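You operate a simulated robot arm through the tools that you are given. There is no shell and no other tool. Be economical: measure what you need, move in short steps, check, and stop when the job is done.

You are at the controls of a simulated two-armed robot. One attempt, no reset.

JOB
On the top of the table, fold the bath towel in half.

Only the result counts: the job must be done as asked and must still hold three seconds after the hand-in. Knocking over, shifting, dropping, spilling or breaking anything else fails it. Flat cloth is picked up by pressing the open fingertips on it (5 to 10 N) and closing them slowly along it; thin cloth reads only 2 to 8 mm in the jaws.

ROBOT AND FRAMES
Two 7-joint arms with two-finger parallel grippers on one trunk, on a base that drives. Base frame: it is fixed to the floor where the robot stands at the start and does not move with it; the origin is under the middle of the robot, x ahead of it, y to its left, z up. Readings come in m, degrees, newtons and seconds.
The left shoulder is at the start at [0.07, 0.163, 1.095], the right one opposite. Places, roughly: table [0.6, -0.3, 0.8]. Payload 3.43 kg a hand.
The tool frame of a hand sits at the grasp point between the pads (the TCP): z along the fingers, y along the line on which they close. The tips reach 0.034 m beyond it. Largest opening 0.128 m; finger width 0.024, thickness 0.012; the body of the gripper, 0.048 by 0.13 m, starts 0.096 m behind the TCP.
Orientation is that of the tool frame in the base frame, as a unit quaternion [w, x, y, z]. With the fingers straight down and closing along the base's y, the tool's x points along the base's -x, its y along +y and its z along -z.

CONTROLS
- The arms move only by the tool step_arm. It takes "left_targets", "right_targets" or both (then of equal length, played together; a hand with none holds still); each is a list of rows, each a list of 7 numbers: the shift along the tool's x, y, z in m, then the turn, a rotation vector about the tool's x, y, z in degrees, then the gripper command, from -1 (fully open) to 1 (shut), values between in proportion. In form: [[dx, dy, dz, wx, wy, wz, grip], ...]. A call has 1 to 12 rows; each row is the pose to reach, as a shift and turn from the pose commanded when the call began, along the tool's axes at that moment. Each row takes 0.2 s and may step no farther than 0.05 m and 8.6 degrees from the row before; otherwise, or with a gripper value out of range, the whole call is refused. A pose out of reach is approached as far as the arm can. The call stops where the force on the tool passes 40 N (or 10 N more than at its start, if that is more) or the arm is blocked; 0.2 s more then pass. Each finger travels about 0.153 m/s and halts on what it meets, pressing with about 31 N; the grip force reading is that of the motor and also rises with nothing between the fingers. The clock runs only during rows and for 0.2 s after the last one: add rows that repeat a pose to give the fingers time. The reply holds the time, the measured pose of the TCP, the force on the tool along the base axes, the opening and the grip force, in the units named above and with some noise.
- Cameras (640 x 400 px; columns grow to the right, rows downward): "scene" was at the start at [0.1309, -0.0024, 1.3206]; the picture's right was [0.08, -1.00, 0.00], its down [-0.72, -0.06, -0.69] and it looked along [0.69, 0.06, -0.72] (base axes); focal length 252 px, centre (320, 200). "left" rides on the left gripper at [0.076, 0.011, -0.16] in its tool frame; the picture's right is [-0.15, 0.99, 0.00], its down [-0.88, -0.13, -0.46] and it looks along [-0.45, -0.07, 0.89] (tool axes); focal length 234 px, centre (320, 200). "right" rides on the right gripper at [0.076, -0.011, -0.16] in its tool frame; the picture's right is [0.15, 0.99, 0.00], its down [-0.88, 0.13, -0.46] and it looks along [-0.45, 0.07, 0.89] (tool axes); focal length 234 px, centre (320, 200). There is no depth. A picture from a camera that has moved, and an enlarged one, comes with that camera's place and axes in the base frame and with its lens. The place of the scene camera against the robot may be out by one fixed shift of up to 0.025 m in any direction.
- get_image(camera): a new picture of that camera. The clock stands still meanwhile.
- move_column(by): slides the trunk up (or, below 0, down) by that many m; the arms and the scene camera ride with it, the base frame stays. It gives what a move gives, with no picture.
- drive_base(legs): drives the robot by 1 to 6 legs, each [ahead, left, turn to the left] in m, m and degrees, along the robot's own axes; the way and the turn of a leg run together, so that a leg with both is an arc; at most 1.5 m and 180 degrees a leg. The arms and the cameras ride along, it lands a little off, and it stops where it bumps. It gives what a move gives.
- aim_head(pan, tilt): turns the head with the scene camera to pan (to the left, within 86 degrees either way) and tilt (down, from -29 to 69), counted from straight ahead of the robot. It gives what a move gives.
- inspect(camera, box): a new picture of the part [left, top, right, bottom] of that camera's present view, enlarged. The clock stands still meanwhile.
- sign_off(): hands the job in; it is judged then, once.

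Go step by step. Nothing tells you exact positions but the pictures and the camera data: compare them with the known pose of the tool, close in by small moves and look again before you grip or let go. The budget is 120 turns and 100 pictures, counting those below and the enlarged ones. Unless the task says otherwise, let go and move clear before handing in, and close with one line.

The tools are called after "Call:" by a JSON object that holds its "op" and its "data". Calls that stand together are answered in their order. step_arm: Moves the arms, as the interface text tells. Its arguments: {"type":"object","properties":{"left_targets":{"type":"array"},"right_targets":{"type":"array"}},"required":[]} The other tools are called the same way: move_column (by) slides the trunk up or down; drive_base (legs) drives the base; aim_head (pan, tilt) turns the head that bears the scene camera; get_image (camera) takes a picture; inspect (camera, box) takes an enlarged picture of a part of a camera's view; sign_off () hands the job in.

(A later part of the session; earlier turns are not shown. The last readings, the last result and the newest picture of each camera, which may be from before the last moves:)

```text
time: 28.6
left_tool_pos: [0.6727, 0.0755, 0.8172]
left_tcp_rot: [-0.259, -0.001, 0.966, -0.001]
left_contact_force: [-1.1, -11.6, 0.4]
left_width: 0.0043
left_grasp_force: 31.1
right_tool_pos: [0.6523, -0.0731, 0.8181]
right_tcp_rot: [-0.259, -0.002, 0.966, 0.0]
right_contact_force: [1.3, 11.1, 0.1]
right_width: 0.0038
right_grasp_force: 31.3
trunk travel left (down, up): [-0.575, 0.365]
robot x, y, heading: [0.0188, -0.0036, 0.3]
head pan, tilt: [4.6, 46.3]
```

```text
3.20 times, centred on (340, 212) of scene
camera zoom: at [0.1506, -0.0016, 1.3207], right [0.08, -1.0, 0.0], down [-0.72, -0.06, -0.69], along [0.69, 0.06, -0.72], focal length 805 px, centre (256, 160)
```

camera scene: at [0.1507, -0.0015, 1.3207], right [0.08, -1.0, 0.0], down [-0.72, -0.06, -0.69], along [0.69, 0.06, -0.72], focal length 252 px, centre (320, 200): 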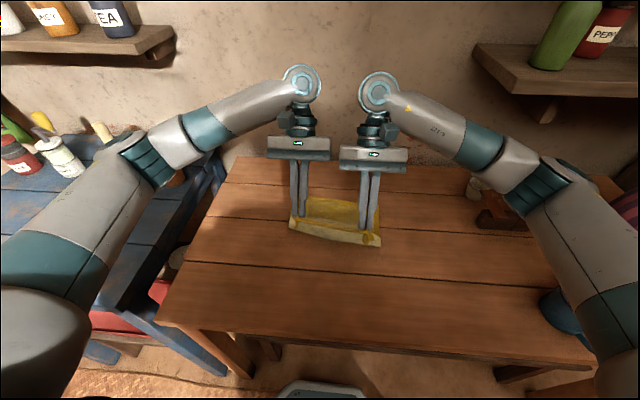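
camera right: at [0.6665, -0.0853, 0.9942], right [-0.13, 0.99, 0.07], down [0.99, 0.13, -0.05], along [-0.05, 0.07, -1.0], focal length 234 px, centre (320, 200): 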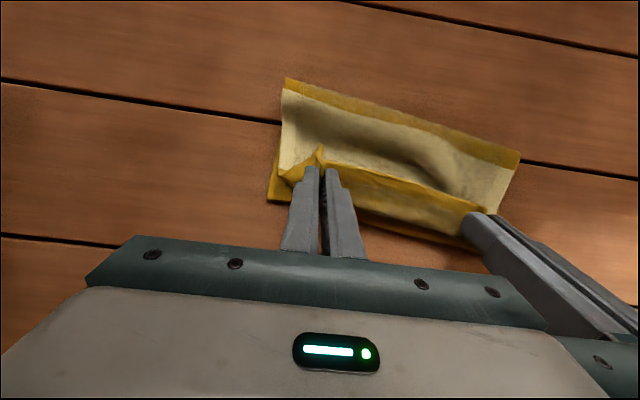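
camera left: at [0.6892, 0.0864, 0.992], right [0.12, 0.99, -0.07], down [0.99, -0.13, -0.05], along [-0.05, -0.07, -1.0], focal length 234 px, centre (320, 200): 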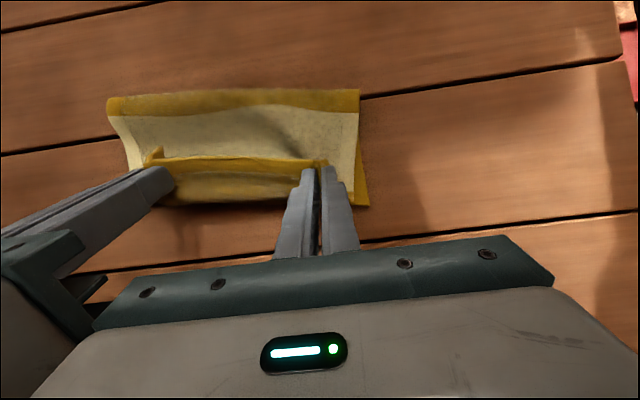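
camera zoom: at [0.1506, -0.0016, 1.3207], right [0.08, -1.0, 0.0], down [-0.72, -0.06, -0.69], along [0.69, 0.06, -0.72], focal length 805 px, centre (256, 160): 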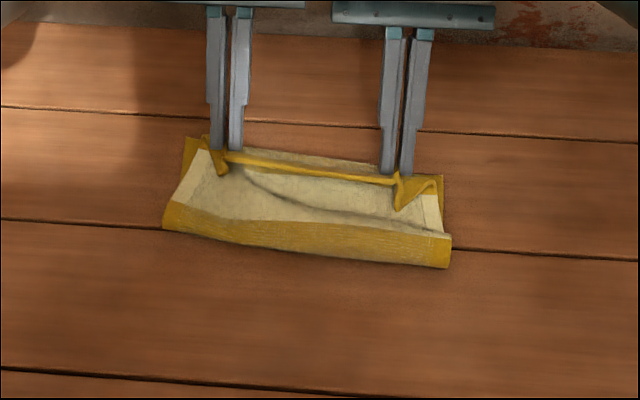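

The fold is now within about 1.5–2 cm of centre and there is slack in the upper layer. I'll roll the edge partway back, low, to see whether the loop rolls toward me and lays more of the lower layer.

Call:
{"op": "step_arm", "data": {"left_targets": [[0.01, 0, -0.0173, 0, 0, 0, 1], [0.036, 0.001, -0.0023, 0, 0, 0, 1], [0.062, 0.002, 0.0127, 0, 0, 0, 1], [0.0854, 0.003, 0.032, 0, 0, 0, 1], [0.0854, 0.003, 0.032, 0, 0, 0, 1]], "right_targets": [[0.01, 0.001, -0.0173, 0, 0, 0, 1], [0.036, 0.003, -0.0023, 0, 0, 0, 1], [0.062, 0.005, 0.0127, 0, 0, 0, 1], [0.0854, 0.006, 0.032, 0, 0, 0, 1], [0.0854, 0.006, 0.032, 0, 0, 0, 1]]}}

Call:
{"op": "get_image", "data": {"camera": "right"}}

Call:
{"op": "inspect", "data": {"camera": "scene", "box": [240, 150, 440, 275]}}

```text
time: 29.8
left_tool_pos: [0.5852, 0.0798, 0.8326]
left_tcp_rot: [-0.259, -0.002, 0.966, -0.001]
left_contact_force: [-0.9, -7.9, -0.6]
left_width: 0.0043
left_grasp_force: 30.6
right_tool_pos: [0.561, -0.0666, 0.8371]
right_tcp_rot: [-0.259, -0.002, 0.966, -0.001]
right_contact_force: [0.9, 7.5, 0.0]
right_width: 0.0037
right_grasp_force: 31.4
trunk travel left (down, up): [-0.575, 0.365]
robot x, y, heading: [0.0203, -0.0005, 0.3]
head pan, tilt: [4.6, 46.3]
```

```text
67 pictures are left
camera right: at [0.5758, -0.0792, 1.0116], right [-0.13, 0.99, 0.07], down [0.99, 0.13, -0.05], along [-0.06, 0.07, -1.0], focal length 234 px, centre (320, 200)
```

right: 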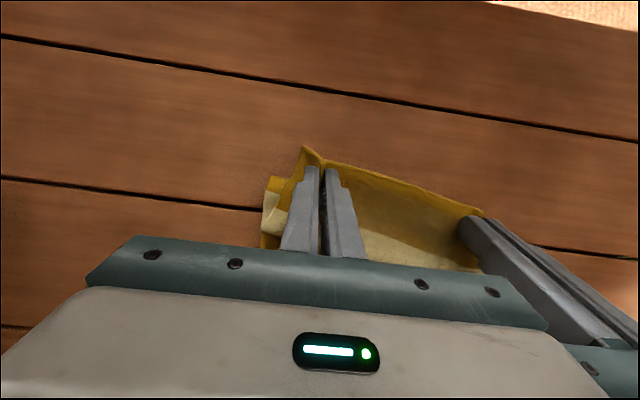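

```text
3.20 times, centred on (340, 212) of scene
camera zoom: at [0.1517, -0.0017, 1.3206], right [0.08, -1.0, 0.0], down [-0.72, -0.06, -0.69], along [0.69, 0.06, -0.72], focal length 805 px, centre (256, 160)
```

zoom: 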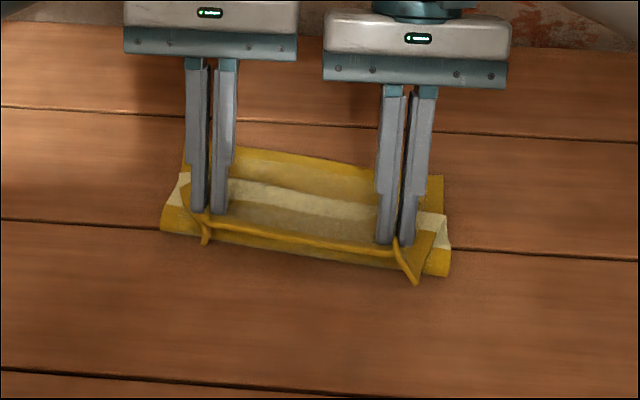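

The loop doesn't roll; the crease stays where it was. I'll pull the towel fully flat and lightly taut near the table to erase that crease before a clean pass.

Call:
{"op": "step_arm", "data": {"left_targets": [[0.0346, 0.002, 0.02, 0, 0, 0, 1], [0.0668, 0.004, 0.0443, 0, 0, 0, 1], [0.0921, 0.006, 0.0705, 0, 0, 0, 1], [0.1072, 0.008, 0.0942, 0, 0, 0, 1], [0.112, 0.008, 0.1039, 0, 0, 0, 1], [0.112, 0.008, 0.1039, 0, 0, 0, 1]], "right_targets": [[0.0346, 0.002, 0.02, 0, 0, 0, 1], [0.0668, 0.004, 0.0443, 0, 0, 0, 1], [0.0921, 0.006, 0.0705, 0, 0, 0, 1], [0.1072, 0.008, 0.0942, 0, 0, 0, 1], [0.112, 0.008, 0.1039, 0, 0, 0, 1], [0.112, 0.008, 0.1039, 0, 0, 0, 1]]}}

Call:
{"op": "inspect", "data": {"camera": "scene", "box": [240, 170, 440, 295]}}

Call:
{"op": "get_image", "data": {"camera": "left"}}

```text
time: 31.2
left_tool_pos: [0.4333, 0.0873, 0.8003]
left_tcp_rot: [-0.258, -0.002, 0.966, 0.0]
left_contact_force: [-1.0, -6.5, 2.3]
left_width: 0.0041
left_grasp_force: 30.7
right_tool_pos: [0.4142, -0.0596, 0.8004]
right_tcp_rot: [-0.258, -0.002, 0.966, -0.001]
right_contact_force: [-0.1, 6.6, 0.6]
right_width: 0.0037
right_grasp_force: 31.4
trunk travel left (down, up): [-0.575, 0.365]
robot x, y, heading: [0.0212, -0.0022, 0.2]
head pan, tilt: [4.6, 46.3]
```

```text
3.20 times, centred on (340, 232) of scene
camera zoom: at [0.151, -0.0017, 1.3207], right [0.08, -1.0, 0.0], down [-0.72, -0.06, -0.69], along [0.69, 0.06, -0.72], focal length 805 px, centre (256, 96)
```

zoom: 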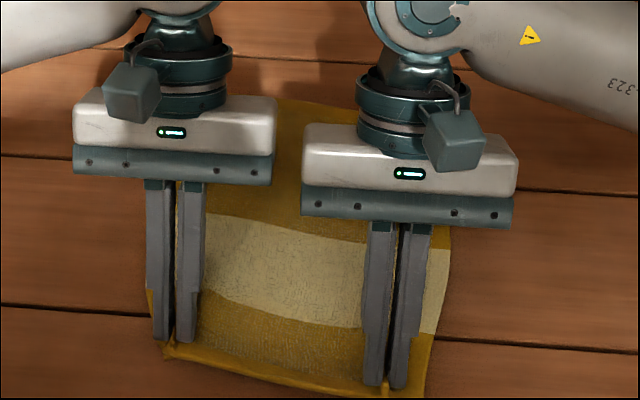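

```text
64 pictures are left
camera left: at [0.4472, 0.0987, 0.9769], right [0.12, 0.99, -0.07], down [0.99, -0.13, -0.05], along [-0.05, -0.07, -1.0], focal length 234 px, centre (320, 200)
```

left: 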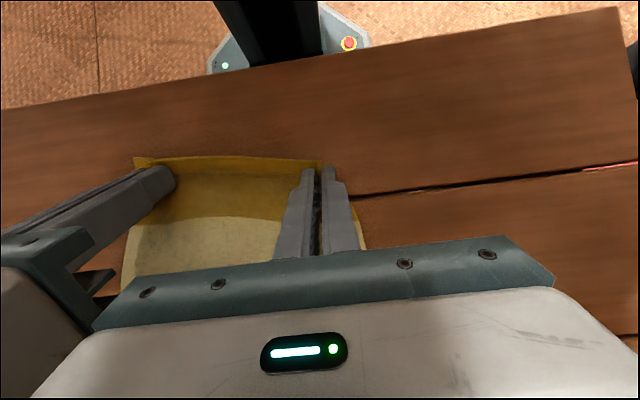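

The towel is flat and straight, and its far edge is now around x≈0.66. Now a clean, slightly slack arc pivoting at about x≈0.53.

Call:
{"op": "step_arm", "data": {"left_targets": [[0.0092, 0, -0.0259, 0, 0, 0, 1], [0.0129, -0.001, -0.0584, 0, 0, 0, 1], [0.0028, -0.002, -0.0908, 0, 0, 0, 1], [-0.0182, -0.004, -0.1144, 0, 0, 0, 1], [-0.0442, -0.005, -0.1294, 0, 0, 0, 1], [-0.0732, -0.006, -0.1392, 0, 0, 0, 1], [-0.1042, -0.008, -0.1456, 0, 0, 0, 1], [-0.1371, -0.01, -0.1485, 0, 0, 0, 1], [-0.1688, -0.011, -0.1436, 0, 0, 0, 1], [-0.1918, -0.012, -0.1338, 0, 0, 0, 1], [-0.1918, -0.012, -0.1338, 0, 0, 0, 1]], "right_targets": [[0.0092, 0, -0.0259, 0, 0, 0, 1], [0.0129, -0.001, -0.0584, 0, 0, 0, 1], [0.0028, -0.002, -0.0908, 0, 0, 0, 1], [-0.0182, -0.004, -0.1144, 0, 0, 0, 1], [-0.0442, -0.005, -0.1294, 0, 0, 0, 1], [-0.0732, -0.006, -0.1392, 0, 0, 0, 1], [-0.1042, -0.008, -0.1456, 0, 0, 0, 1], [-0.1371, -0.01, -0.1485, 0, 0, 0, 1], [-0.1688, -0.011, -0.1436, 0, 0, 0, 1], [-0.1918, -0.012, -0.1338, 0, 0, 0, 1], [-0.1918, -0.012, -0.1338, 0, 0, 0, 1]]}}

Call:
{"op": "get_image", "data": {"camera": "right"}}

Call:
{"op": "inspect", "data": {"camera": "scene", "box": [240, 150, 440, 275]}}

```text
time: 33.6
left_tool_pos: [0.6697, 0.0767, 0.8166]
left_tcp_rot: [-0.258, -0.001, 0.966, 0.0]
left_contact_force: [-1.1, -7.5, 1.2]
left_width: 0.0041
left_grasp_force: 30.8
right_tool_pos: [0.6483, -0.071, 0.8213]
right_tcp_rot: [-0.259, -0.002, 0.966, -0.001]
right_contact_force: [1.5, 7.1, -0.1]
right_width: 0.0038
right_grasp_force: 31.2
trunk travel left (down, up): [-0.575, 0.365]
robot x, y, heading: [0.0155, -0.0014, 0.3]
head pan, tilt: [4.6, 46.3]
```

```text
63 pictures are left
camera right: at [0.6609, -0.0827, 0.9968], right [-0.13, 0.99, 0.07], down [0.99, 0.13, -0.04], along [-0.05, 0.07, -1.0], focal length 234 px, centre (320, 200)
```

right: 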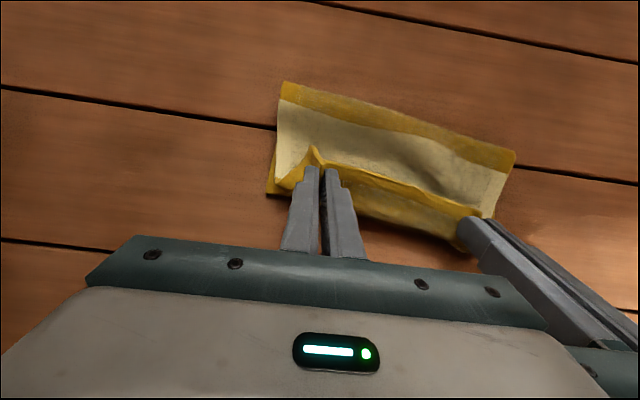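

```text
3.20 times, centred on (340, 212) of scene
camera zoom: at [0.1504, -0.0015, 1.3207], right [0.08, -1.0, 0.0], down [-0.72, -0.06, -0.69], along [0.69, 0.06, -0.72], focal length 805 px, centre (256, 160)
```

zoom: 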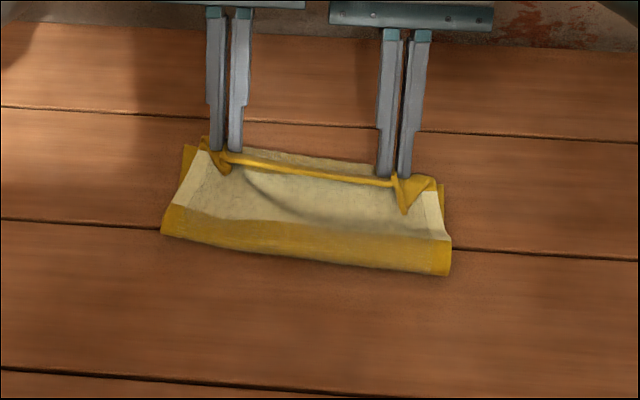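

The crease still forms about 2 cm ahead of where I aim, consistently. I'll flatten once more and then use a smaller, lower arc aimed 2–3 cm nearer.

Call:
{"op": "step_arm", "data": {"left_targets": [[0.015, 0, -0.026, 0, 0, 0, 1], [0.0521, 0.002, -0.0103, 0, 0, 0, 1], [0.0868, 0.004, 0.0097, 0, 0, 0, 1], [0.1189, 0.006, 0.034, 0, 0, 0, 1], [0.1486, 0.008, 0.0627, 0, 0, 0, 1], [0.1747, 0.01, 0.0974, 0, 0, 0, 1], [0.1914, 0.012, 0.1244, 0, 0, 0, 1], [0.1957, 0.012, 0.135, 0, 0, 0, 1], [0.1957, 0.012, 0.135, 0, 0, 0, 1]], "right_targets": [[0.015, 0, -0.026, 0, 0, 0, 1], [0.0521, 0.002, -0.0103, 0, 0, 0, 1], [0.0868, 0.004, 0.0097, 0, 0, 0, 1], [0.1189, 0.006, 0.034, 0, 0, 0, 1], [0.1486, 0.008, 0.0627, 0, 0, 0, 1], [0.1747, 0.01, 0.0974, 0, 0, 0, 1], [0.1914, 0.012, 0.1244, 0, 0, 0, 1], [0.1957, 0.012, 0.135, 0, 0, 0, 1], [0.1957, 0.012, 0.135, 0, 0, 0, 1]]}}

Call:
{"op": "inspect", "data": {"camera": "scene", "box": [240, 170, 440, 295]}}

```text
time: 35.6
left_tool_pos: [0.4319, 0.0881, 0.7989]
left_tcp_rot: [-0.259, -0.001, 0.966, 0.0]
left_contact_force: [-0.7, -8.6, 4.8]
left_width: 0.0043
left_grasp_force: 31.1
right_tool_pos: [0.4086, -0.0612, 0.8016]
right_tcp_rot: [-0.259, -0.001, 0.966, 0.0]
right_contact_force: [1.1, 8.7, -0.2]
right_width: 0.0036
right_grasp_force: 30.4
trunk travel left (down, up): [-0.575, 0.365]
robot x, y, heading: [0.0223, -0.0017, 0.4]
head pan, tilt: [4.6, 46.3]
```

```text
3.20 times, centred on (340, 232) of scene
camera zoom: at [0.1509, -0.0017, 1.3207], right [0.08, -1.0, 0.0], down [-0.72, -0.06, -0.69], along [0.69, 0.06, -0.72], focal length 805 px, centre (256, 96)
```

zoom: 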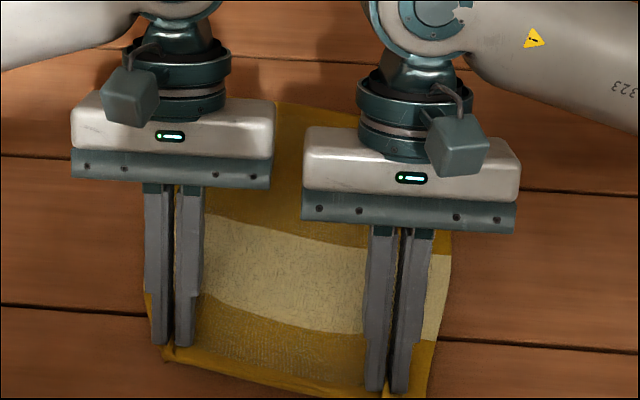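

Measured from this view, the band's far boundary sits at 46% of the length. About 1 cm of the far yellow should therefore show on top when the fold is correct, so the earlier low pass was nearly right. I repeat that low path.

Call:
{"op": "step_arm", "data": {"left_targets": [[0.0079, 0, -0.0277, 0, 0, 0, 1], [0.0074, -0.001, -0.0569, 0, 0, 0, 1], [-0.0062, -0.002, -0.0833, 0, 0, 0, 1], [-0.0302, -0.004, -0.1017, 0, 0, 0, 1], [-0.0615, -0.005, -0.1175, 0, 0, 0, 1], [-0.0943, -0.006, -0.1307, 0, 0, 0, 1], [-0.1238, -0.008, -0.1396, 0, 0, 0, 1], [-0.1553, -0.01, -0.1451, 0, 0, 0, 1], [-0.1817, -0.011, -0.1453, 0, 0, 0, 1], [-0.2027, -0.012, -0.139, 0, 0, 0, 1], [-0.2027, -0.012, -0.139, 0, 0, 0, 1]], "right_targets": [[0.0079, 0, -0.0277, 0, 0, 0, 1], [0.0074, -0.001, -0.0569, 0, 0, 0, 1], [-0.0062, -0.002, -0.0833, 0, 0, 0, 1], [-0.0302, -0.004, -0.1017, 0, 0, 0, 1], [-0.0615, -0.005, -0.1175, 0, 0, 0, 1], [-0.0943, -0.006, -0.1307, 0, 0, 0, 1], [-0.1238, -0.008, -0.1396, 0, 0, 0, 1], [-0.1553, -0.01, -0.1451, 0, 0, 0, 1], [-0.1817, -0.011, -0.1453, 0, 0, 0, 1], [-0.2027, -0.012, -0.139, 0, 0, 0, 1], [-0.2027, -0.012, -0.139, 0, 0, 0, 1]]}}

Call:
{"op": "get_image", "data": {"camera": "right"}}

Call:
{"op": "get_image", "data": {"camera": "left"}}

Call:
{"op": "inspect", "data": {"camera": "scene", "box": [240, 150, 440, 275]}}

```text
time: 38.0
left_tool_pos: [0.6754, 0.0764, 0.8201]
left_tcp_rot: [-0.259, -0.001, 0.966, 0.0]
left_contact_force: [-0.4, -4.6, -0.3]
left_width: 0.0044
left_grasp_force: 31.2
right_tool_pos: [0.6553, -0.071, 0.8201]
right_tcp_rot: [-0.259, -0.001, 0.966, 0.0]
right_contact_force: [-0.6, 6.0, 0.6]
right_width: 0.0035
right_grasp_force: 31.6
trunk travel left (down, up): [-0.575, 0.365]
robot x, y, heading: [0.0211, -0.0027, 0.2]
head pan, tilt: [4.6, 46.3]
```

```text
60 pictures are left
camera right: at [0.6693, -0.082, 0.9955], right [-0.13, 0.99, 0.07], down [0.99, 0.13, -0.05], along [-0.05, 0.07, -1.0], focal length 234 px, centre (320, 200)
```

right: 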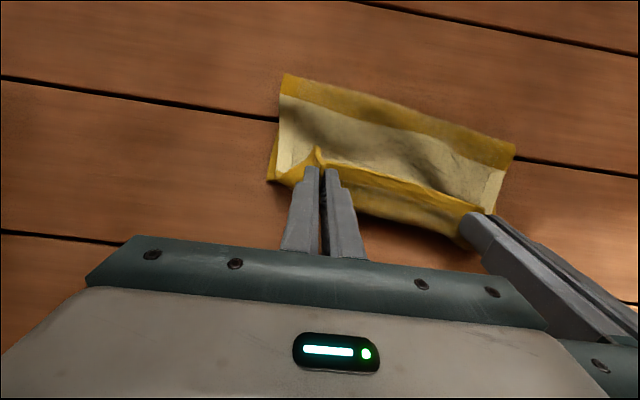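

```text
59 pictures are left
camera left: at [0.6878, 0.0878, 0.9967], right [0.12, 0.99, -0.07], down [0.99, -0.13, -0.05], along [-0.05, -0.07, -1.0], focal length 234 px, centre (320, 200)
```

left: 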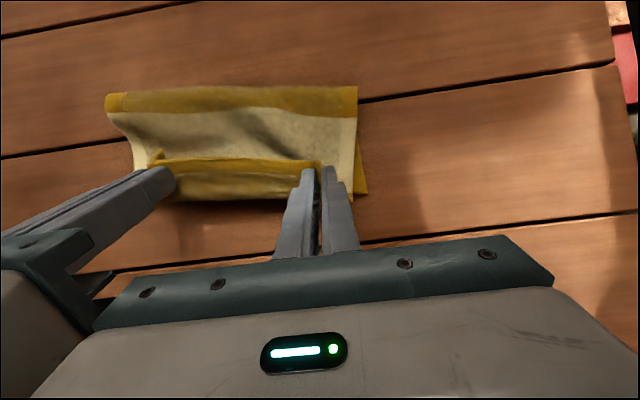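

```text
3.20 times, centred on (340, 212) of scene
camera zoom: at [0.1504, -0.0016, 1.3207], right [0.08, -1.0, 0.0], down [-0.72, -0.06, -0.69], along [0.69, 0.06, -0.72], focal length 805 px, centre (256, 160)
```

zoom: 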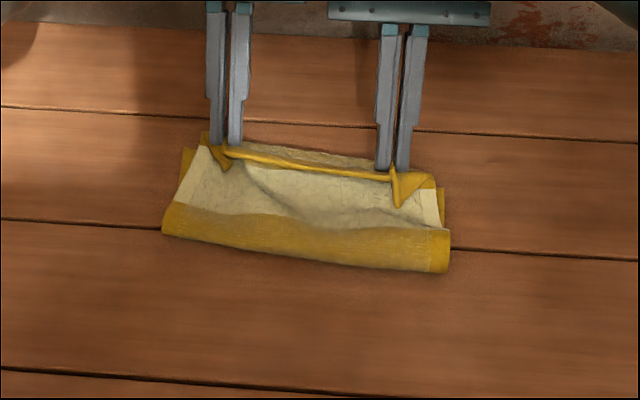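

The upper layer has plenty of slack, so the final alignment can be tuned by smoothing. I'll lower the edge onto the far edge, release gently, back the fingers out and look.

Call:
{"op": "step_arm", "data": {"left_targets": [[-0.006, 0, 0.008, 0, 0, 0, 1], [-0.0126, 0, 0.0158, 0, 0, 0, 1], [-0.0126, 0, 0.0158, 0, 0, 0, 0.9], [-0.0126, 0, 0.0158, 0, 0, 0, 0.75], [-0.0126, 0, 0.0158, 0, 0, 0, 0.75], [-0.0126, 0, 0.0, 0, 0, 0, 0.75], [-0.0126, 0, -0.03, 0, 0, 0, 0.75], [-0.0126, 0, -0.06, 0, 0, 0, 0.75], [-0.0126, 0.03, -0.09, 0, 0, 0, 0.75], [-0.0126, 0.06, -0.12, 0, 0, 0, 0.75]], "right_targets": [[-0.006, 0, 0.008, 0, 0, 0, 1], [-0.0126, 0, 0.0158, 0, 0, 0, 1], [-0.0126, 0, 0.0158, 0, 0, 0, 0.9], [-0.0126, 0, 0.0158, 0, 0, 0, 0.75], [-0.0126, 0, 0.0158, 0, 0, 0, 0.75], [-0.0126, 0, 0.0, 0, 0, 0, 0.75], [-0.0126, 0, -0.03, 0, 0, 0, 0.75], [-0.0126, 0, -0.06, 0, 0, 0, 0.75], [-0.0126, -0.03, -0.09, 0, 0, 0, 0.75], [-0.0126, -0.06, -0.12, 0, 0, 0, 0.75]]}}

Call:
{"op": "inspect", "data": {"camera": "scene", "box": [240, 150, 440, 275]}}

Call:
{"op": "get_image", "data": {"camera": "left"}}

Call:
{"op": "get_image", "data": {"camera": "right"}}

```text
time: 40.2
left_tool_pos: [0.7238, 0.1204, 0.9273]
left_tcp_rot: [-0.25, 0.003, 0.968, 0.001]
left_contact_force: [-0.3, 1.0, 0.8]
left_width: 0.0158
left_grasp_force: 0.1
left hand out of reach, approached as far as the arm can: row 10
right_tool_pos: [0.7144, -0.1363, 0.9241]
right_tcp_rot: [-0.255, -0.001, 0.967, 0.003]
right_contact_force: [0.3, -0.4, 0.2]
right_width: 0.0161
right_grasp_force: 0.0
trunk travel left (down, up): [-0.575, 0.365]
robot x, y, heading: [0.0205, -0.0006, 0.2]
head pan, tilt: [4.6, 46.3]
```

```text
3.20 times, centred on (340, 212) of scene
camera zoom: at [0.1393, -0.0088, 1.3223], right [0.08, -1.0, 0.0], down [-0.71, -0.05, -0.7], along [0.69, 0.06, -0.72], focal length 805 px, centre (256, 160)
```

zoom: 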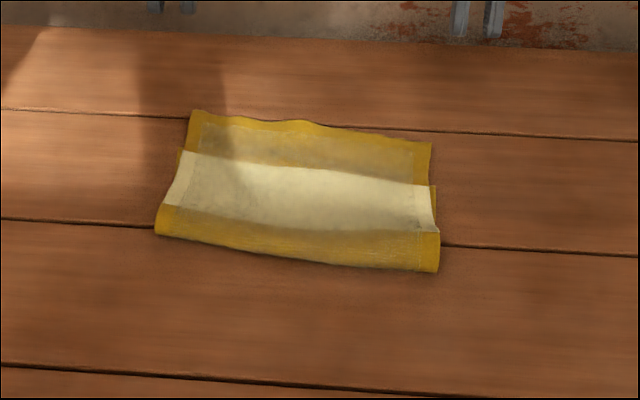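

```text
56 pictures are left
camera left: at [0.7337, 0.1308, 1.1041], right [0.13, 0.99, -0.07], down [0.99, -0.14, -0.03], along [-0.04, -0.07, -1.0], focal length 234 px, centre (320, 200)
```

left: 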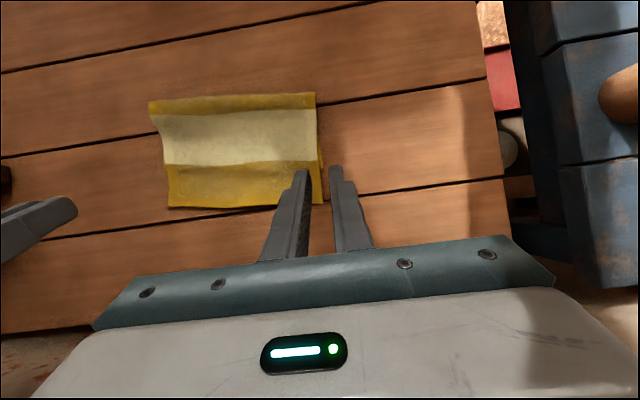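

```text
55 pictures are left
camera right: at [0.7271, -0.1496, 1.0989], right [-0.13, 0.99, 0.08], down [0.99, 0.13, -0.04], along [-0.05, 0.07, -1.0], focal length 234 px, centre (320, 200)
```

right: 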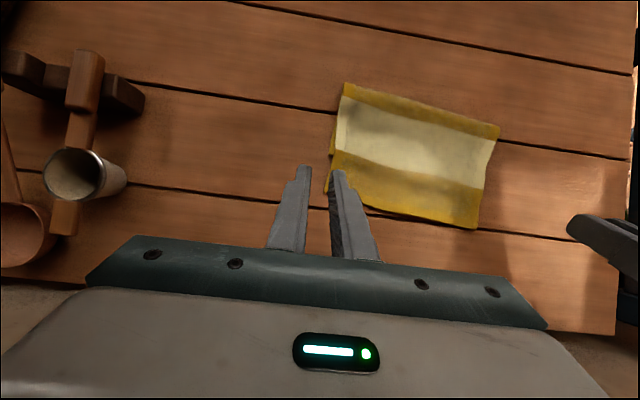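

The edge flopped over flat by itself. I'll zoom in to see where the lower layer's far edge lies under it.

Call:
{"op": "inspect", "data": {"camera": "left", "box": [140, 80, 348, 210]}}

Call:
{"op": "inspect", "data": {"camera": "right", "box": [310, 70, 518, 200]}}

Call:
{"op": "inspect", "data": {"camera": "scene", "box": [280, 175, 384, 240]}}

```text
3.08 times, centred on (244, 145) of left
camera zoom: at [0.7337, 0.1308, 1.1041], right [0.13, 0.99, -0.07], down [0.99, -0.14, -0.03], along [-0.04, -0.07, -1.0], focal length 720 px, centre (554, 369)
```

zoom: 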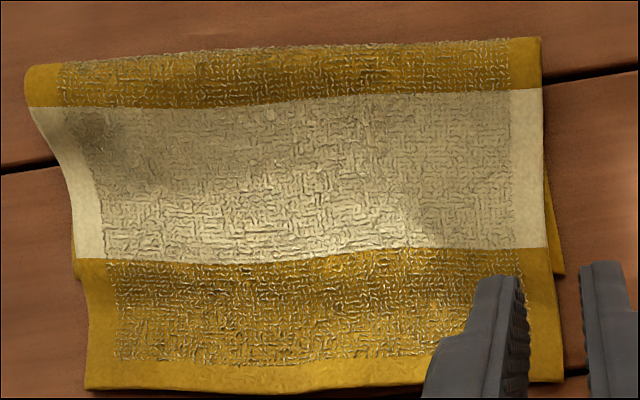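

```text
3.08 times, centred on (414, 135) of right
camera zoom: at [0.7271, -0.1496, 1.0989], right [-0.13, 0.99, 0.08], down [0.99, 0.13, -0.04], along [-0.05, 0.07, -1.0], focal length 720 px, centre (31, 400)
```

zoom: 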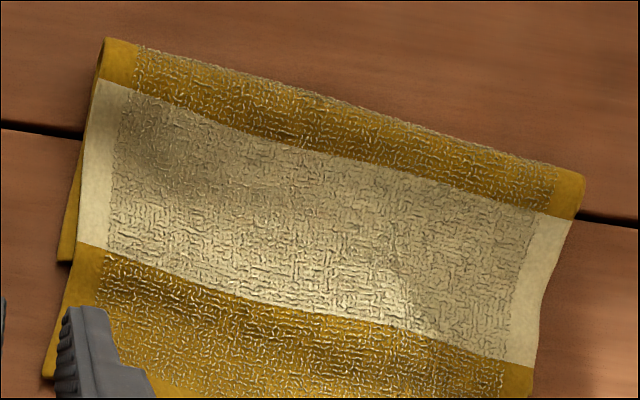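

```text
6.15 times, centred on (332, 208) of scene
camera zoom: at [0.1393, -0.0088, 1.3223], right [0.08, -1.0, 0.0], down [-0.71, -0.05, -0.7], along [0.69, 0.06, -0.72], focal length 1548 px, centre (246, 154)
```

zoom: 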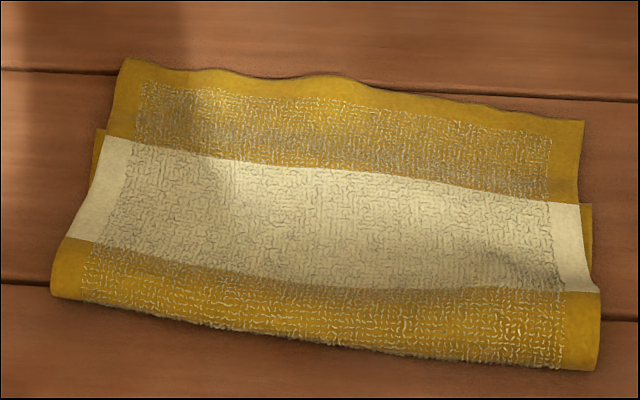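

Now it is clear: the upper layer is about 0.163 m and the lower about 0.111 m, so the upper edge overshoots by 5 cm. Plan: the left hand presses the overshooting strip with open fingers and drags it back 5 cm. It then pins the edge while the right hand presses the slack out toward the crease. First I position both hands.

Call:
{"op": "step_arm", "data": {"right_targets": [[0.03, -0.03, 0.012, 0, -6, 0, 0.5], [0.06, -0.06, 0.025, 0, -12, 0, 0], [0.09, -0.09, 0.04, 0, -18, 0, -0.5], [0.125, -0.11, 0.055, 0, -24, 0, -1], [0.157, -0.12, 0.068, 0, -30, 0, -1], [0.157, -0.12, 0.068, 0, -30, 0, -1], [0.157, -0.12, 0.068, 0, -30, 0, -1], [0.157, -0.12, 0.068, 0, -30, 0, -1], [0.157, -0.12, 0.068, 0, -30, 0, -1]], "left_targets": [[0, 0, 0, 0, 0, 0, 0.5], [0, 0, 0, 0, 0, 0, 0], [0, 0, 0, 0, 0, 0, -0.5], [-0.003, -0.03, 0.02, -0.6, 0, 1, -1], [-0.006, -0.06, 0.04, -1.2, 0, 2, -1], [-0.009, -0.09, 0.06, -1.8, 0, 3, -1], [-0.013, -0.12, 0.08, -2.5, 0, 4.5, -1], [-0.016, -0.141, 0.1016, -3.3, 0, 5.7, -1], [-0.016, -0.141, 0.1016, -3.3, 0, 5.7, -1]]}}

Call:
{"op": "get_image", "data": {"camera": "scene"}}

Call:
{"op": "get_image", "data": {"camera": "left"}}

```text
time: 42.2
left_tool_pos: [0.6904, -0.0058, 0.8178]
left_tcp_rot: [-0.259, 0.054, 0.964, 0.014]
left_contact_force: [0.1, 0.1, 0.0]
left_width: 0.1279
left_grasp_force: 0.0
left hand out of reach, approached as far as the arm can: row 7, 8, 9
right_tool_pos: [0.5591, -0.2503, 0.9357]
right_tcp_rot: [-0.001, -0.001, 1.0, -0.001]
right_contact_force: [-0.1, 0.2, -0.6]
right_width: 0.1278
right_grasp_force: 0.1
trunk travel left (down, up): [-0.575, 0.365]
robot x, y, heading: [0.021, 0.0023, -0.1]
head pan, tilt: [4.6, 46.3]
```

```text
51 pictures are left
camera scene: at [0.1508, -0.0011, 1.3207], right [0.08, -1.0, 0.0], down [-0.72, -0.06, -0.69], along [0.69, 0.06, -0.72], focal length 252 px, centre (320, 200)
```

scene: 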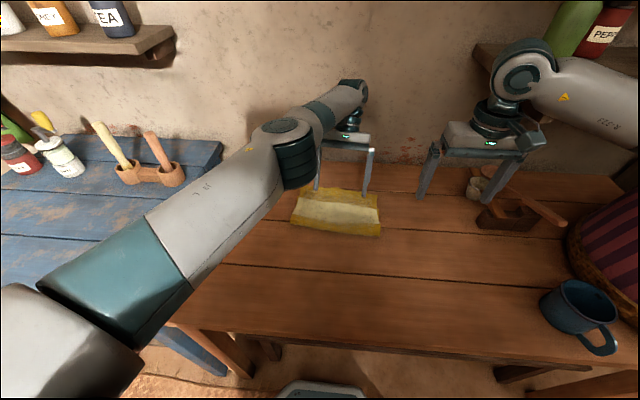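

```text
50 pictures are left
camera left: at [0.7049, 0.0022, 0.9947], right [0.24, 0.97, -0.07], down [0.97, -0.24, -0.05], along [-0.06, -0.06, -1.0], focal length 234 px, centre (320, 200)
```

left: 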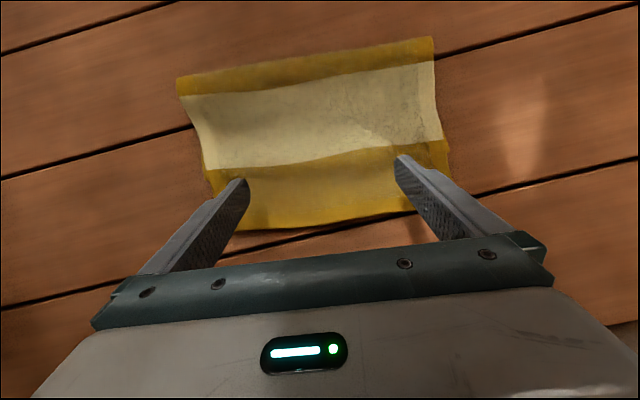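

The left arm is at full stretch and blocks the right hand, so I'm changing the method. Each hand will be turned so its jaws open along x. The far finger then pins the edge while the near finger sweeps the slack toward the crease as the jaws open. First the left hand comes up and back to vertical.

Call:
{"op": "step_arm", "data": {"left_targets": [[0.015, 0, -0.026, 0, 0, 0, -1], [0.03, 0.015, -0.045, 0, -6, 0, -0.5], [0.06, 0.05, -0.05, 0, -12, 0, 0], [0.09, 0.09, -0.053, 0, -18, 0, 0.5], [0.115, 0.13, -0.055, 0, -24, 0, 0.7], [0.13, 0.165, -0.057, 0, -30, 0, 0.7], [0.1406, 0.196, -0.0575, 0, -30, 0, 0.7]]}}

```text
time: 43.8
left_tool_pos: [0.7395, -0.0597, 0.9169]
left_tcp_rot: [-0.105, 0.059, 0.993, 0.019]
left_contact_force: [-0.3, 0.9, -0.6]
left_width: 0.019
left_grasp_force: 0.1
left hand out of reach, approached as far as the arm can: row 1, 2, 3, 4, 5, 6, 7
right_tool_pos: [0.5594, -0.2496, 0.9363]
right_tcp_rot: [0.0, -0.002, 1.0, 0.0]
right_contact_force: [0.0, -0.7, -1.0]
right_width: 0.1279
right_grasp_force: 0.1
trunk travel left (down, up): [-0.575, 0.365]
robot x, y, heading: [0.0188, 0.0017, -0.0]
head pan, tilt: [4.6, 46.3]
```

The left hand ended up somewhere unexpected, so I look before moving it again.

Call:
{"op": "get_image", "data": {"camera": "scene"}}

```text
49 pictures are left
camera scene: at [0.1511, -0.0022, 1.3206], right [0.08, -1.0, 0.0], down [-0.72, -0.06, -0.69], along [0.69, 0.06, -0.72], focal length 252 px, centre (320, 200)
```

scene: 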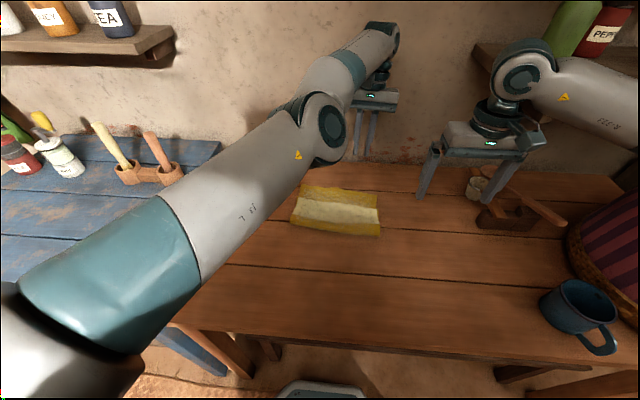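

Call:
{"op": "step_arm", "data": {"left_targets": [[0.015, 0.02, -0.02, 0, 0, -2, 0.7], [0.03, 0.045, -0.04, 0, 0, -4, 0.7], [0.045, 0.065, -0.058, 0, 0, -6, 0.7], [0.045, 0.065, -0.058, 0, 0, -6, 0.7], [0.045, 0.065, -0.058, 0, 0, -6, 0.7], [0.045, 0.065, -0.058, 0, 0, -6, 0.7], [0.045, 0.065, -0.058, 0, 0, -6, 0.7], [0.045, 0.065, -0.058, 0, 0, -6, 0.7]]}}

Call:
{"op": "get_image", "data": {"camera": "scene"}}

```text
time: 45.6
left_tool_pos: [0.7326, -0.0578, 0.976]
left_tcp_rot: [-0.105, 0.006, 0.994, 0.026]
left_contact_force: [0.3, -0.4, -0.2]
left_width: 0.0191
left_grasp_force: 0.1
left hand out of reach, approached as far as the arm can: row 1, 2, 3, 4, 5, 6, 7, 8
right_tool_pos: [0.5597, -0.2506, 0.9349]
right_tcp_rot: [-0.001, -0.001, 1.0, 0.0]
right_contact_force: [-0.1, 0.8, -0.4]
right_width: 0.1279
right_grasp_force: 0.1
trunk travel left (down, up): [-0.575, 0.365]
robot x, y, heading: [0.022, -0.0008, 0.2]
head pan, tilt: [4.6, 46.3]
```

```text
48 pictures are left
camera scene: at [0.1511, -0.0019, 1.3206], right [0.08, -1.0, 0.0], down [-0.72, -0.06, -0.69], along [0.69, 0.06, -0.72], focal length 252 px, centre (320, 200)
```

scene: 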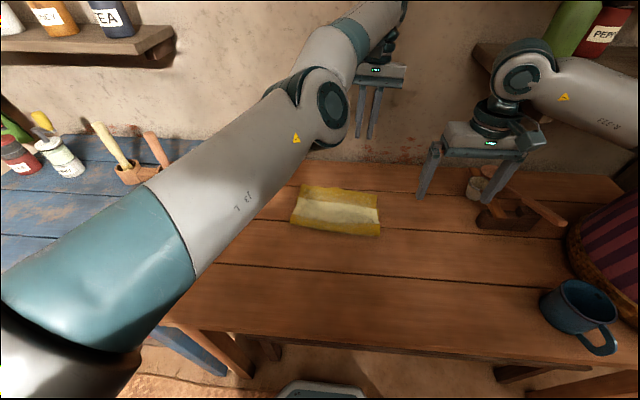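

The arm solver is stuck with a large error. I'll bring the command back to the arm's actual pose and then walk it left in small steps.

Call:
{"op": "step_arm", "data": {"left_targets": [[-0.016, -0.04, 0.003, 0, 2, 0, 0.7], [-0.033, -0.08, 0.006, 0, 4, 0, 0.7], [-0.05, -0.12, 0.009, 0, 6, 0, 0.7], [-0.066, -0.16, 0.012, 0, 8, 0, 0.7], [-0.083, -0.2, 0.015, 0, 10, 0, 0.7], [-0.1, -0.24, 0.018, 0, 12, 0, 0.7], [-0.116, -0.28, 0.021, 0, 12, 0, 0.7], [-0.132, -0.32, 0.024, 0, 12, 0, 0.7], [-0.132, -0.32, 0.024, 0, 12, 0, 0.7]]}}

```text
time: 47.6
left_tool_pos: [0.6131, -0.1782, 0.8876]
left_tcp_rot: [-0.209, 0.003, 0.978, 0.025]
left_contact_force: [-0.6, -0.2, -0.2]
left_width: 0.0192
left_grasp_force: 0.0
left hand out of reach, approached as far as the arm can: row 1, 2, 3, 4, 5, 6, 7, 8, 9
right_tool_pos: [0.5588, -0.2505, 0.9358]
right_tcp_rot: [0.0, -0.002, 1.0, 0.0]
right_contact_force: [-0.2, -0.3, 0.4]
right_width: 0.1281
right_grasp_force: 0.0
trunk travel left (down, up): [-0.575, 0.365]
robot x, y, heading: [0.0223, 0.0033, 0.2]
head pan, tilt: [4.6, 46.3]
```

Call:
{"op": "get_image", "data": {"camera": "scene"}}

```text
47 pictures are left
camera scene: at [0.1507, -0.0023, 1.3207], right [0.08, -1.0, 0.0], down [-0.72, -0.06, -0.69], along [0.69, 0.06, -0.72], focal length 252 px, centre (320, 200)
```

scene: 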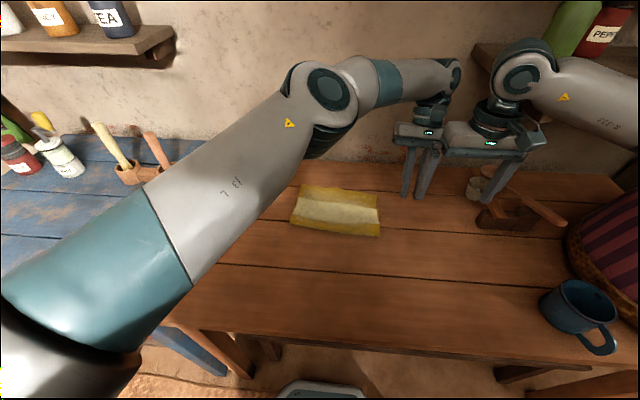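

The left elbow has flipped inward. I'll move the right hand clear and try raising the left hand high to unfold the arm.

Call:
{"op": "step_arm", "data": {"right_targets": [[0.04, -0.01, -0.02, 0, 0, 0, -1], [0.08, -0.02, -0.04, 0, 0, 0, -1], [0.12, -0.03, -0.06, 0, 0, 0, -1], [0.15, -0.03, -0.06, 0, 0, 0, -1], [0.15, -0.03, -0.06, 0, 0, 0, -1], [0.15, -0.03, -0.06, 0, 0, 0, -1], [0.15, -0.03, -0.06, 0, 0, 0, -1], [0.15, -0.03, -0.06, 0, 0, 0, -1]], "left_targets": [[0, 0, 0, 0, 0, 0, 0.7], [0, 0, 0, 0, 0, 0, 0.7], [0.032, -0.01, -0.028, 0, -2, 0, 0.7], [0.064, -0.02, -0.056, 0, -4, 0, 0.7], [0.096, -0.03, -0.084, 0, -6, 0, 0.7], [0.13, -0.04, -0.112, 0, -9, 0, 0.7], [0.162, -0.05, -0.139, 0, -12, 0, 0.7], [0.162, -0.05, -0.139, 0, -12, 0, 0.7]]}}

Call:
{"op": "get_image", "data": {"camera": "scene"}}

```text
time: 49.4
left_tool_pos: [0.5245, -0.2361, 1.0768]
left_tcp_rot: [-0.105, 0.005, 0.994, 0.025]
left_contact_force: [0.7, 0.5, -0.2]
left_width: 0.0195
left_grasp_force: 0.1
right_tool_pos: [0.4071, -0.282, 0.9969]
right_tcp_rot: [-0.001, -0.002, 1.0, 0.0]
right_contact_force: [-0.3, 1.1, 0.6]
right_width: 0.128
right_grasp_force: 0.1
trunk travel left (down, up): [-0.575, 0.365]
robot x, y, heading: [0.0182, -0.0003, 0.0]
head pan, tilt: [4.6, 46.3]
```

```text
46 pictures are left
camera scene: at [0.1521, -0.0017, 1.3205], right [0.08, -1.0, 0.0], down [-0.72, -0.06, -0.69], along [0.69, 0.06, -0.72], focal length 252 px, centre (320, 200)
```

scene: 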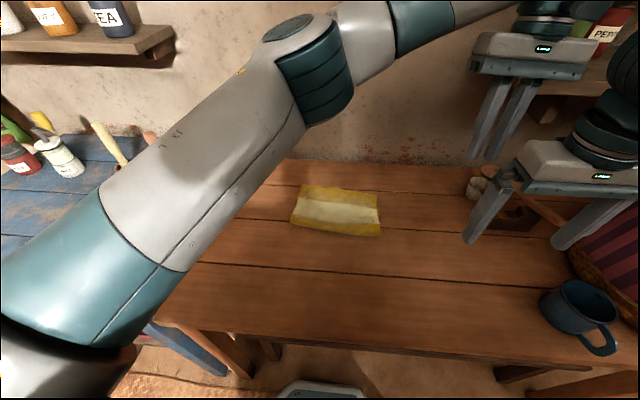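

The shifts actually count from the reached pose, and the arm is tracking again. Now I walk the left hand left at this height.

Call:
{"op": "step_arm", "data": {"left_targets": [[0, 0.045, 0, 0, -2, 0, 0.7], [0, 0.09, 0, 0, -4, 0, 0.7], [0, 0.135, 0, 0, -6, 0, 0.7], [0, 0.18, 0, 0, -8, 0, 0.7], [0, 0.225, 0, 0, -10, 0, 0.7], [0, 0.27, 0, 0, -12, 0, 0.7], [0, 0.315, 0, 0, -12, 0, 0.7], [0, 0.36, 0, 0, -12, 0, 0.7], [0, 0.405, 0, 0, -12, 0, 0.7]]}}

Call:
{"op": "get_image", "data": {"camera": "scene"}}

```text
time: 51.4
left_tool_pos: [0.5282, 0.1753, 1.0974]
left_tcp_rot: [-0.001, 0.008, 1.0, 0.022]
left_contact_force: [-0.5, 0.2, 0.3]
left_width: 0.0194
left_grasp_force: 0.0
right_tool_pos: [0.4071, -0.2792, 0.9972]
right_tcp_rot: [0.0, -0.001, 1.0, 0.0]
right_contact_force: [-0.7, -1.1, 0.6]
right_width: 0.1281
right_grasp_force: 0.1
trunk travel left (down, up): [-0.575, 0.365]
robot x, y, heading: [0.0199, -0.001, 0.2]
head pan, tilt: [4.6, 46.3]
```

```text
45 pictures are left
camera scene: at [0.1502, 0.0003, 1.3207], right [0.08, -1.0, 0.0], down [-0.72, -0.06, -0.69], along [0.69, 0.06, -0.72], focal length 252 px, centre (320, 200)
```

scene: 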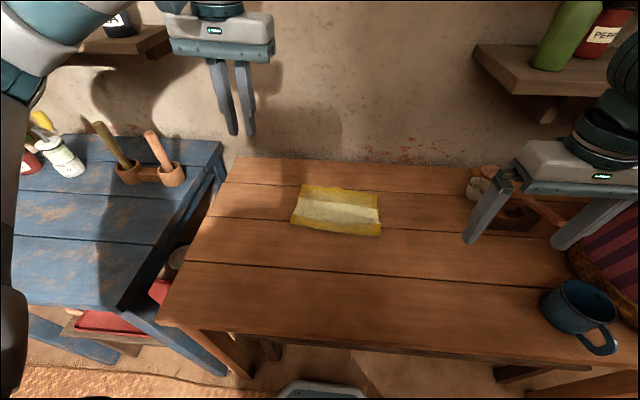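

The arm has recovered. Now I turn both hands about 90° so the jaws open along the towel's fold direction, with the cameras facing outward.

Call:
{"op": "step_arm", "data": {"left_targets": [[0, 0, 0, 0, 0, 8.05, 0.7], [0, 0, 0, 0, 0, 16.1, 0.7], [0, 0, 0, 0, 0, 24.15, 0.7], [0, 0, 0, 0, 0, 32.2, 0.7], [0, 0, 0, 0, 0, 40.25, 0.7], [0, 0, 0, 0, 0, 48.3, 0.7], [0, 0, 0, 0, 0, 56.35, 0.7], [0, 0, 0, 0, 0, 64.4, 0.7], [0, 0, 0, 0, 0, 72.45, 0.7], [0, 0, 0, 0, 0, 80.5, 0.7], [0, 0, 0, 0, 0, 88.55, 0.7], [0, 0, 0, 0, 0, 96.6, 0.7]], "right_targets": [[0, 0, 0, 0, 0, -6.95, 0], [0, 0, 0, 0, 0, -13.9, 0.7], [0, 0, 0, 0, 0, -20.85, 0.7], [0, 0, 0, 0, 0, -27.8, 0.7], [0, 0, 0, 0, 0, -34.75, 0.7], [0, 0, 0, 0, 0, -41.7, 0.7], [0, 0, 0, 0, 0, -48.65, 0.7], [0, 0, 0, 0, 0, -55.6, 0.7], [0, 0, 0, 0, 0, -62.55, 0.7], [0, 0, 0, 0, 0, -69.5, 0.7], [0, 0, 0, 0, 0, -76.45, 0.7], [0, 0, 0, 0, 0, -83.4, 0.7]]}}

Call:
{"op": "get_image", "data": {"camera": "scene"}}

```text
time: 54.0
left_tool_pos: [0.532, 0.1708, 1.0937]
left_tcp_rot: [-0.017, 0.752, 0.658, 0.015]
left_contact_force: [-0.1, 0.3, -0.6]
left_width: 0.0192
left_grasp_force: 0.0
right_tool_pos: [0.3935, -0.2659, 0.9978]
right_tcp_rot: [0.0, -0.667, 0.745, 0.001]
right_contact_force: [0.2, -0.9, 0.3]
right_width: 0.0191
right_grasp_force: 0.0
right hand out of reach, approached as far as the arm can: row 12
trunk travel left (down, up): [-0.575, 0.365]
robot x, y, heading: [0.0202, 0.0006, 0.3]
head pan, tilt: [4.6, 46.3]
```

```text
44 pictures are left
camera scene: at [0.1513, -0.0006, 1.3206], right [0.08, -1.0, 0.0], down [-0.72, -0.06, -0.69], along [0.69, 0.06, -0.72], focal length 252 px, centre (320, 200)
```

scene: 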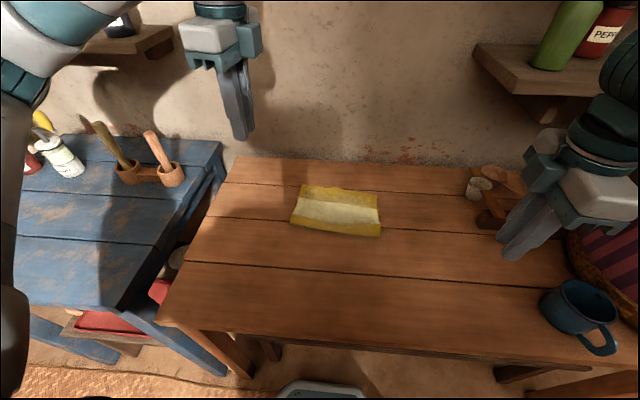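

Both hands are turned. I bring them to hover over the overshooting edge strip.

Call:
{"op": "step_arm", "data": {"left_targets": [[-0.009, 0.019, 0.029, 0, 0, 0, 0.7], [-0.019, 0.038, 0.059, 0, 0, 0, 0.7], [-0.028, 0.057, 0.088, 0, 0, 0, 0.7], [-0.037, 0.076, 0.117, 0, 0, 0, 0.7], [-0.047, 0.095, 0.147, 0, 0, 0, 0.7], [-0.056, 0.114, 0.176, 0, 0, 0, 0.7], [-0.065, 0.133, 0.205, 0, 0, 0, 0.7], [-0.075, 0.153, 0.235, 0, 0, 0, 0.7], [-0.084, 0.172, 0.264, 0, 0, 0, 0.7], [-0.084, 0.172, 0.264, 0, 0, 0, 0.7]], "right_targets": [[-0.024, -0.029, 0.019, 0, 0, 0, 0.7], [-0.049, -0.058, 0.037, 0, 0, 0, 0.7], [-0.073, -0.087, 0.056, 0, 0, 0, 0.7], [-0.098, -0.116, 0.075, 0, 0, 0, 0.7], [-0.123, -0.144, 0.093, 0, 0, 0, 0.7], [-0.147, -0.173, 0.112, 0, 0, 0, 0.7], [-0.172, -0.202, 0.131, 0, 0, 0, 0.7], [-0.196, -0.231, 0.149, 0, 0, 0, 0.7], [-0.221, -0.26, 0.168, 0, 0, 0, 0.7], [-0.221, -0.26, 0.168, 0, 0, 0, 0.7]]}}

Call:
{"op": "get_image", "data": {"camera": "scene"}}

Call:
{"op": "get_image", "data": {"camera": "left"}}

Call:
{"op": "get_image", "data": {"camera": "right"}}

```text
time: 56.2
left_tool_pos: [0.6918, 0.0766, 0.8277]
left_tcp_rot: [-0.018, 0.752, 0.658, 0.017]
left_contact_force: [-0.1, 0.6, 0.6]
left_width: 0.0192
left_grasp_force: 0.1
right_tool_pos: [0.5132, -0.1011, 0.8637]
right_tcp_rot: [0.007, -0.65, 0.76, -0.016]
right_contact_force: [0.9, 0.6, -0.4]
right_width: 0.0192
right_grasp_force: 0.0
right hand out of reach, approached as far as the arm can: row 1, 2, 3, 4, 5, 6, 7, 8, 9, 10
trunk travel left (down, up): [-0.575, 0.365]
robot x, y, heading: [0.0159, -0.0009, 0.4]
head pan, tilt: [4.6, 46.3]
```

```text
43 pictures are left
camera scene: at [0.1512, -0.0019, 1.3206], right [0.08, -1.0, 0.0], down [-0.72, -0.06, -0.69], along [0.69, 0.06, -0.72], focal length 252 px, centre (320, 200)
```

scene: 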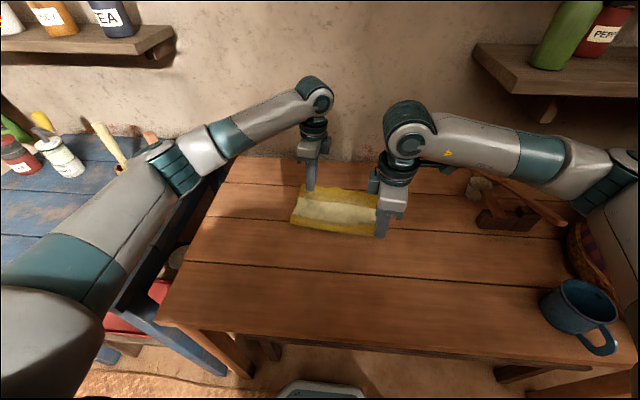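

```text
42 pictures are left
camera left: at [0.7107, 0.1421, 0.9912], right [0.96, -0.27, -0.01], down [-0.24, -0.88, 0.42], along [-0.12, -0.4, -0.91], focal length 234 px, centre (320, 200)
```

left: 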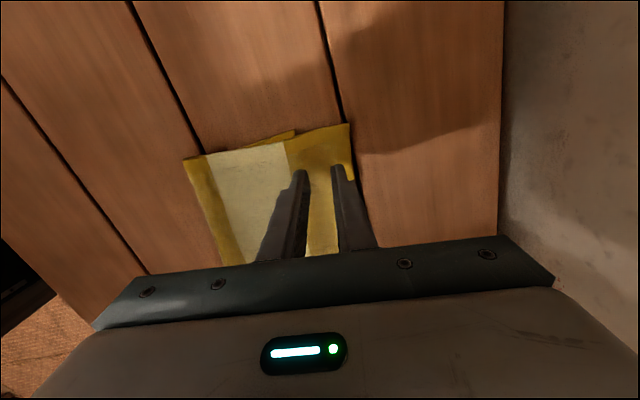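

```text
41 pictures are left
camera right: at [0.5078, -0.1762, 1.0233], right [-1.0, 0.01, -0.03], down [-0.01, 0.9, 0.44], along [0.03, 0.44, -0.9], focal length 234 px, centre (320, 200)
```

right: 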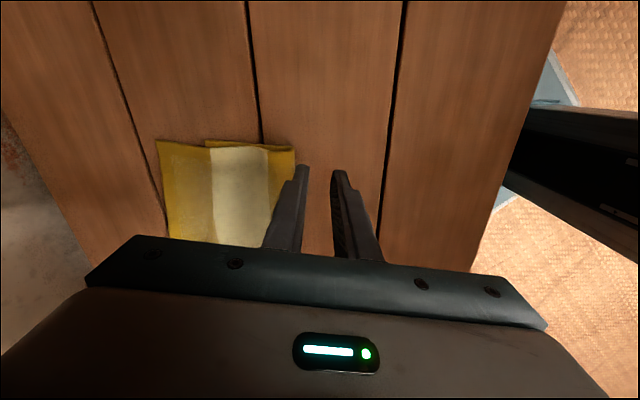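

The left hand is in place. The right wrist can't hold that turn there, so I'll rotate the right hand back to jaws along y and hover it over its part of the edge strip.

Call:
{"op": "step_arm", "data": {"right_targets": [[0, 0, 0, 0, 0, 8.1, 0.5], [0, 0, 0, 0, 0, 16.2, 0.3], [0, 0, 0, 0, 0, 24.3, 0.1], [-0.005, -0.015, 0.0, 0, 0, 32.4, 0.1], [-0.011, -0.035, 0.0, 0, 0, 40.5, 0.1], [-0.018, -0.06, 0.0, 0, 0, 48.6, 0.1], [-0.027, -0.085, 0.005, 0, 0, 56.7, 0.1], [-0.036, -0.115, 0.01, 0, 0, 64.8, 0.1], [-0.045, -0.145, 0.02, 0, 0, 72.9, 0.1], [-0.053, -0.167, 0.03, 0, 0, 81, 0.1], [-0.053, -0.167, 0.03, 0, 0, 84, 0.1]]}}

Call:
{"op": "get_image", "data": {"camera": "right"}}

Call:
{"op": "get_image", "data": {"camera": "scene"}}

```text
time: 58.6
left_tool_pos: [0.6905, 0.0767, 0.8276]
left_tcp_rot: [-0.018, 0.752, 0.659, 0.016]
left_contact_force: [-0.3, -0.2, -0.3]
left_width: 0.0193
left_grasp_force: 0.0
right_tool_pos: [0.6895, -0.0827, 0.8477]
right_tcp_rot: [0.014, 0.027, 1.0, -0.007]
right_contact_force: [-0.1, 0.8, 0.8]
right_width: 0.0578
right_grasp_force: 0.2
trunk travel left (down, up): [-0.575, 0.365]
robot x, y, heading: [0.0169, -0.0005, 0.2]
head pan, tilt: [4.6, 46.3]
```

```text
40 pictures are left
camera right: at [0.6088, -0.0876, 1.0041], right [-0.09, 1.0, -0.02], down [0.87, 0.09, 0.48], along [0.48, 0.03, -0.88], focal length 234 px, centre (320, 200)
```

right: 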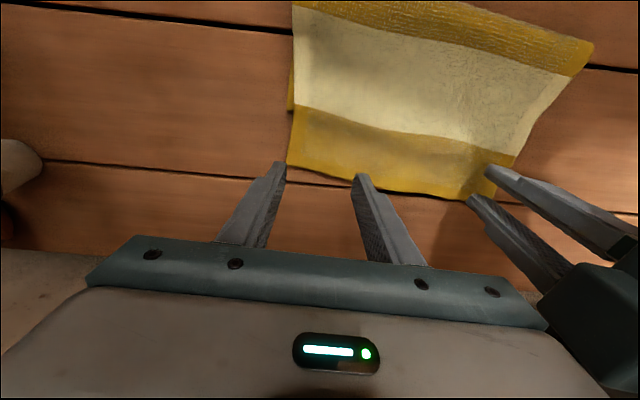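

```text
39 pictures are left
camera scene: at [0.1508, -0.0019, 1.3207], right [0.08, -1.0, 0.0], down [-0.72, -0.06, -0.69], along [0.69, 0.06, -0.72], focal length 252 px, centre (320, 200)
```

scene: 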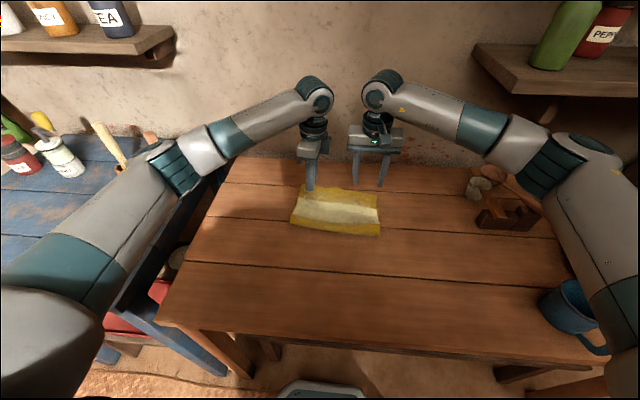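

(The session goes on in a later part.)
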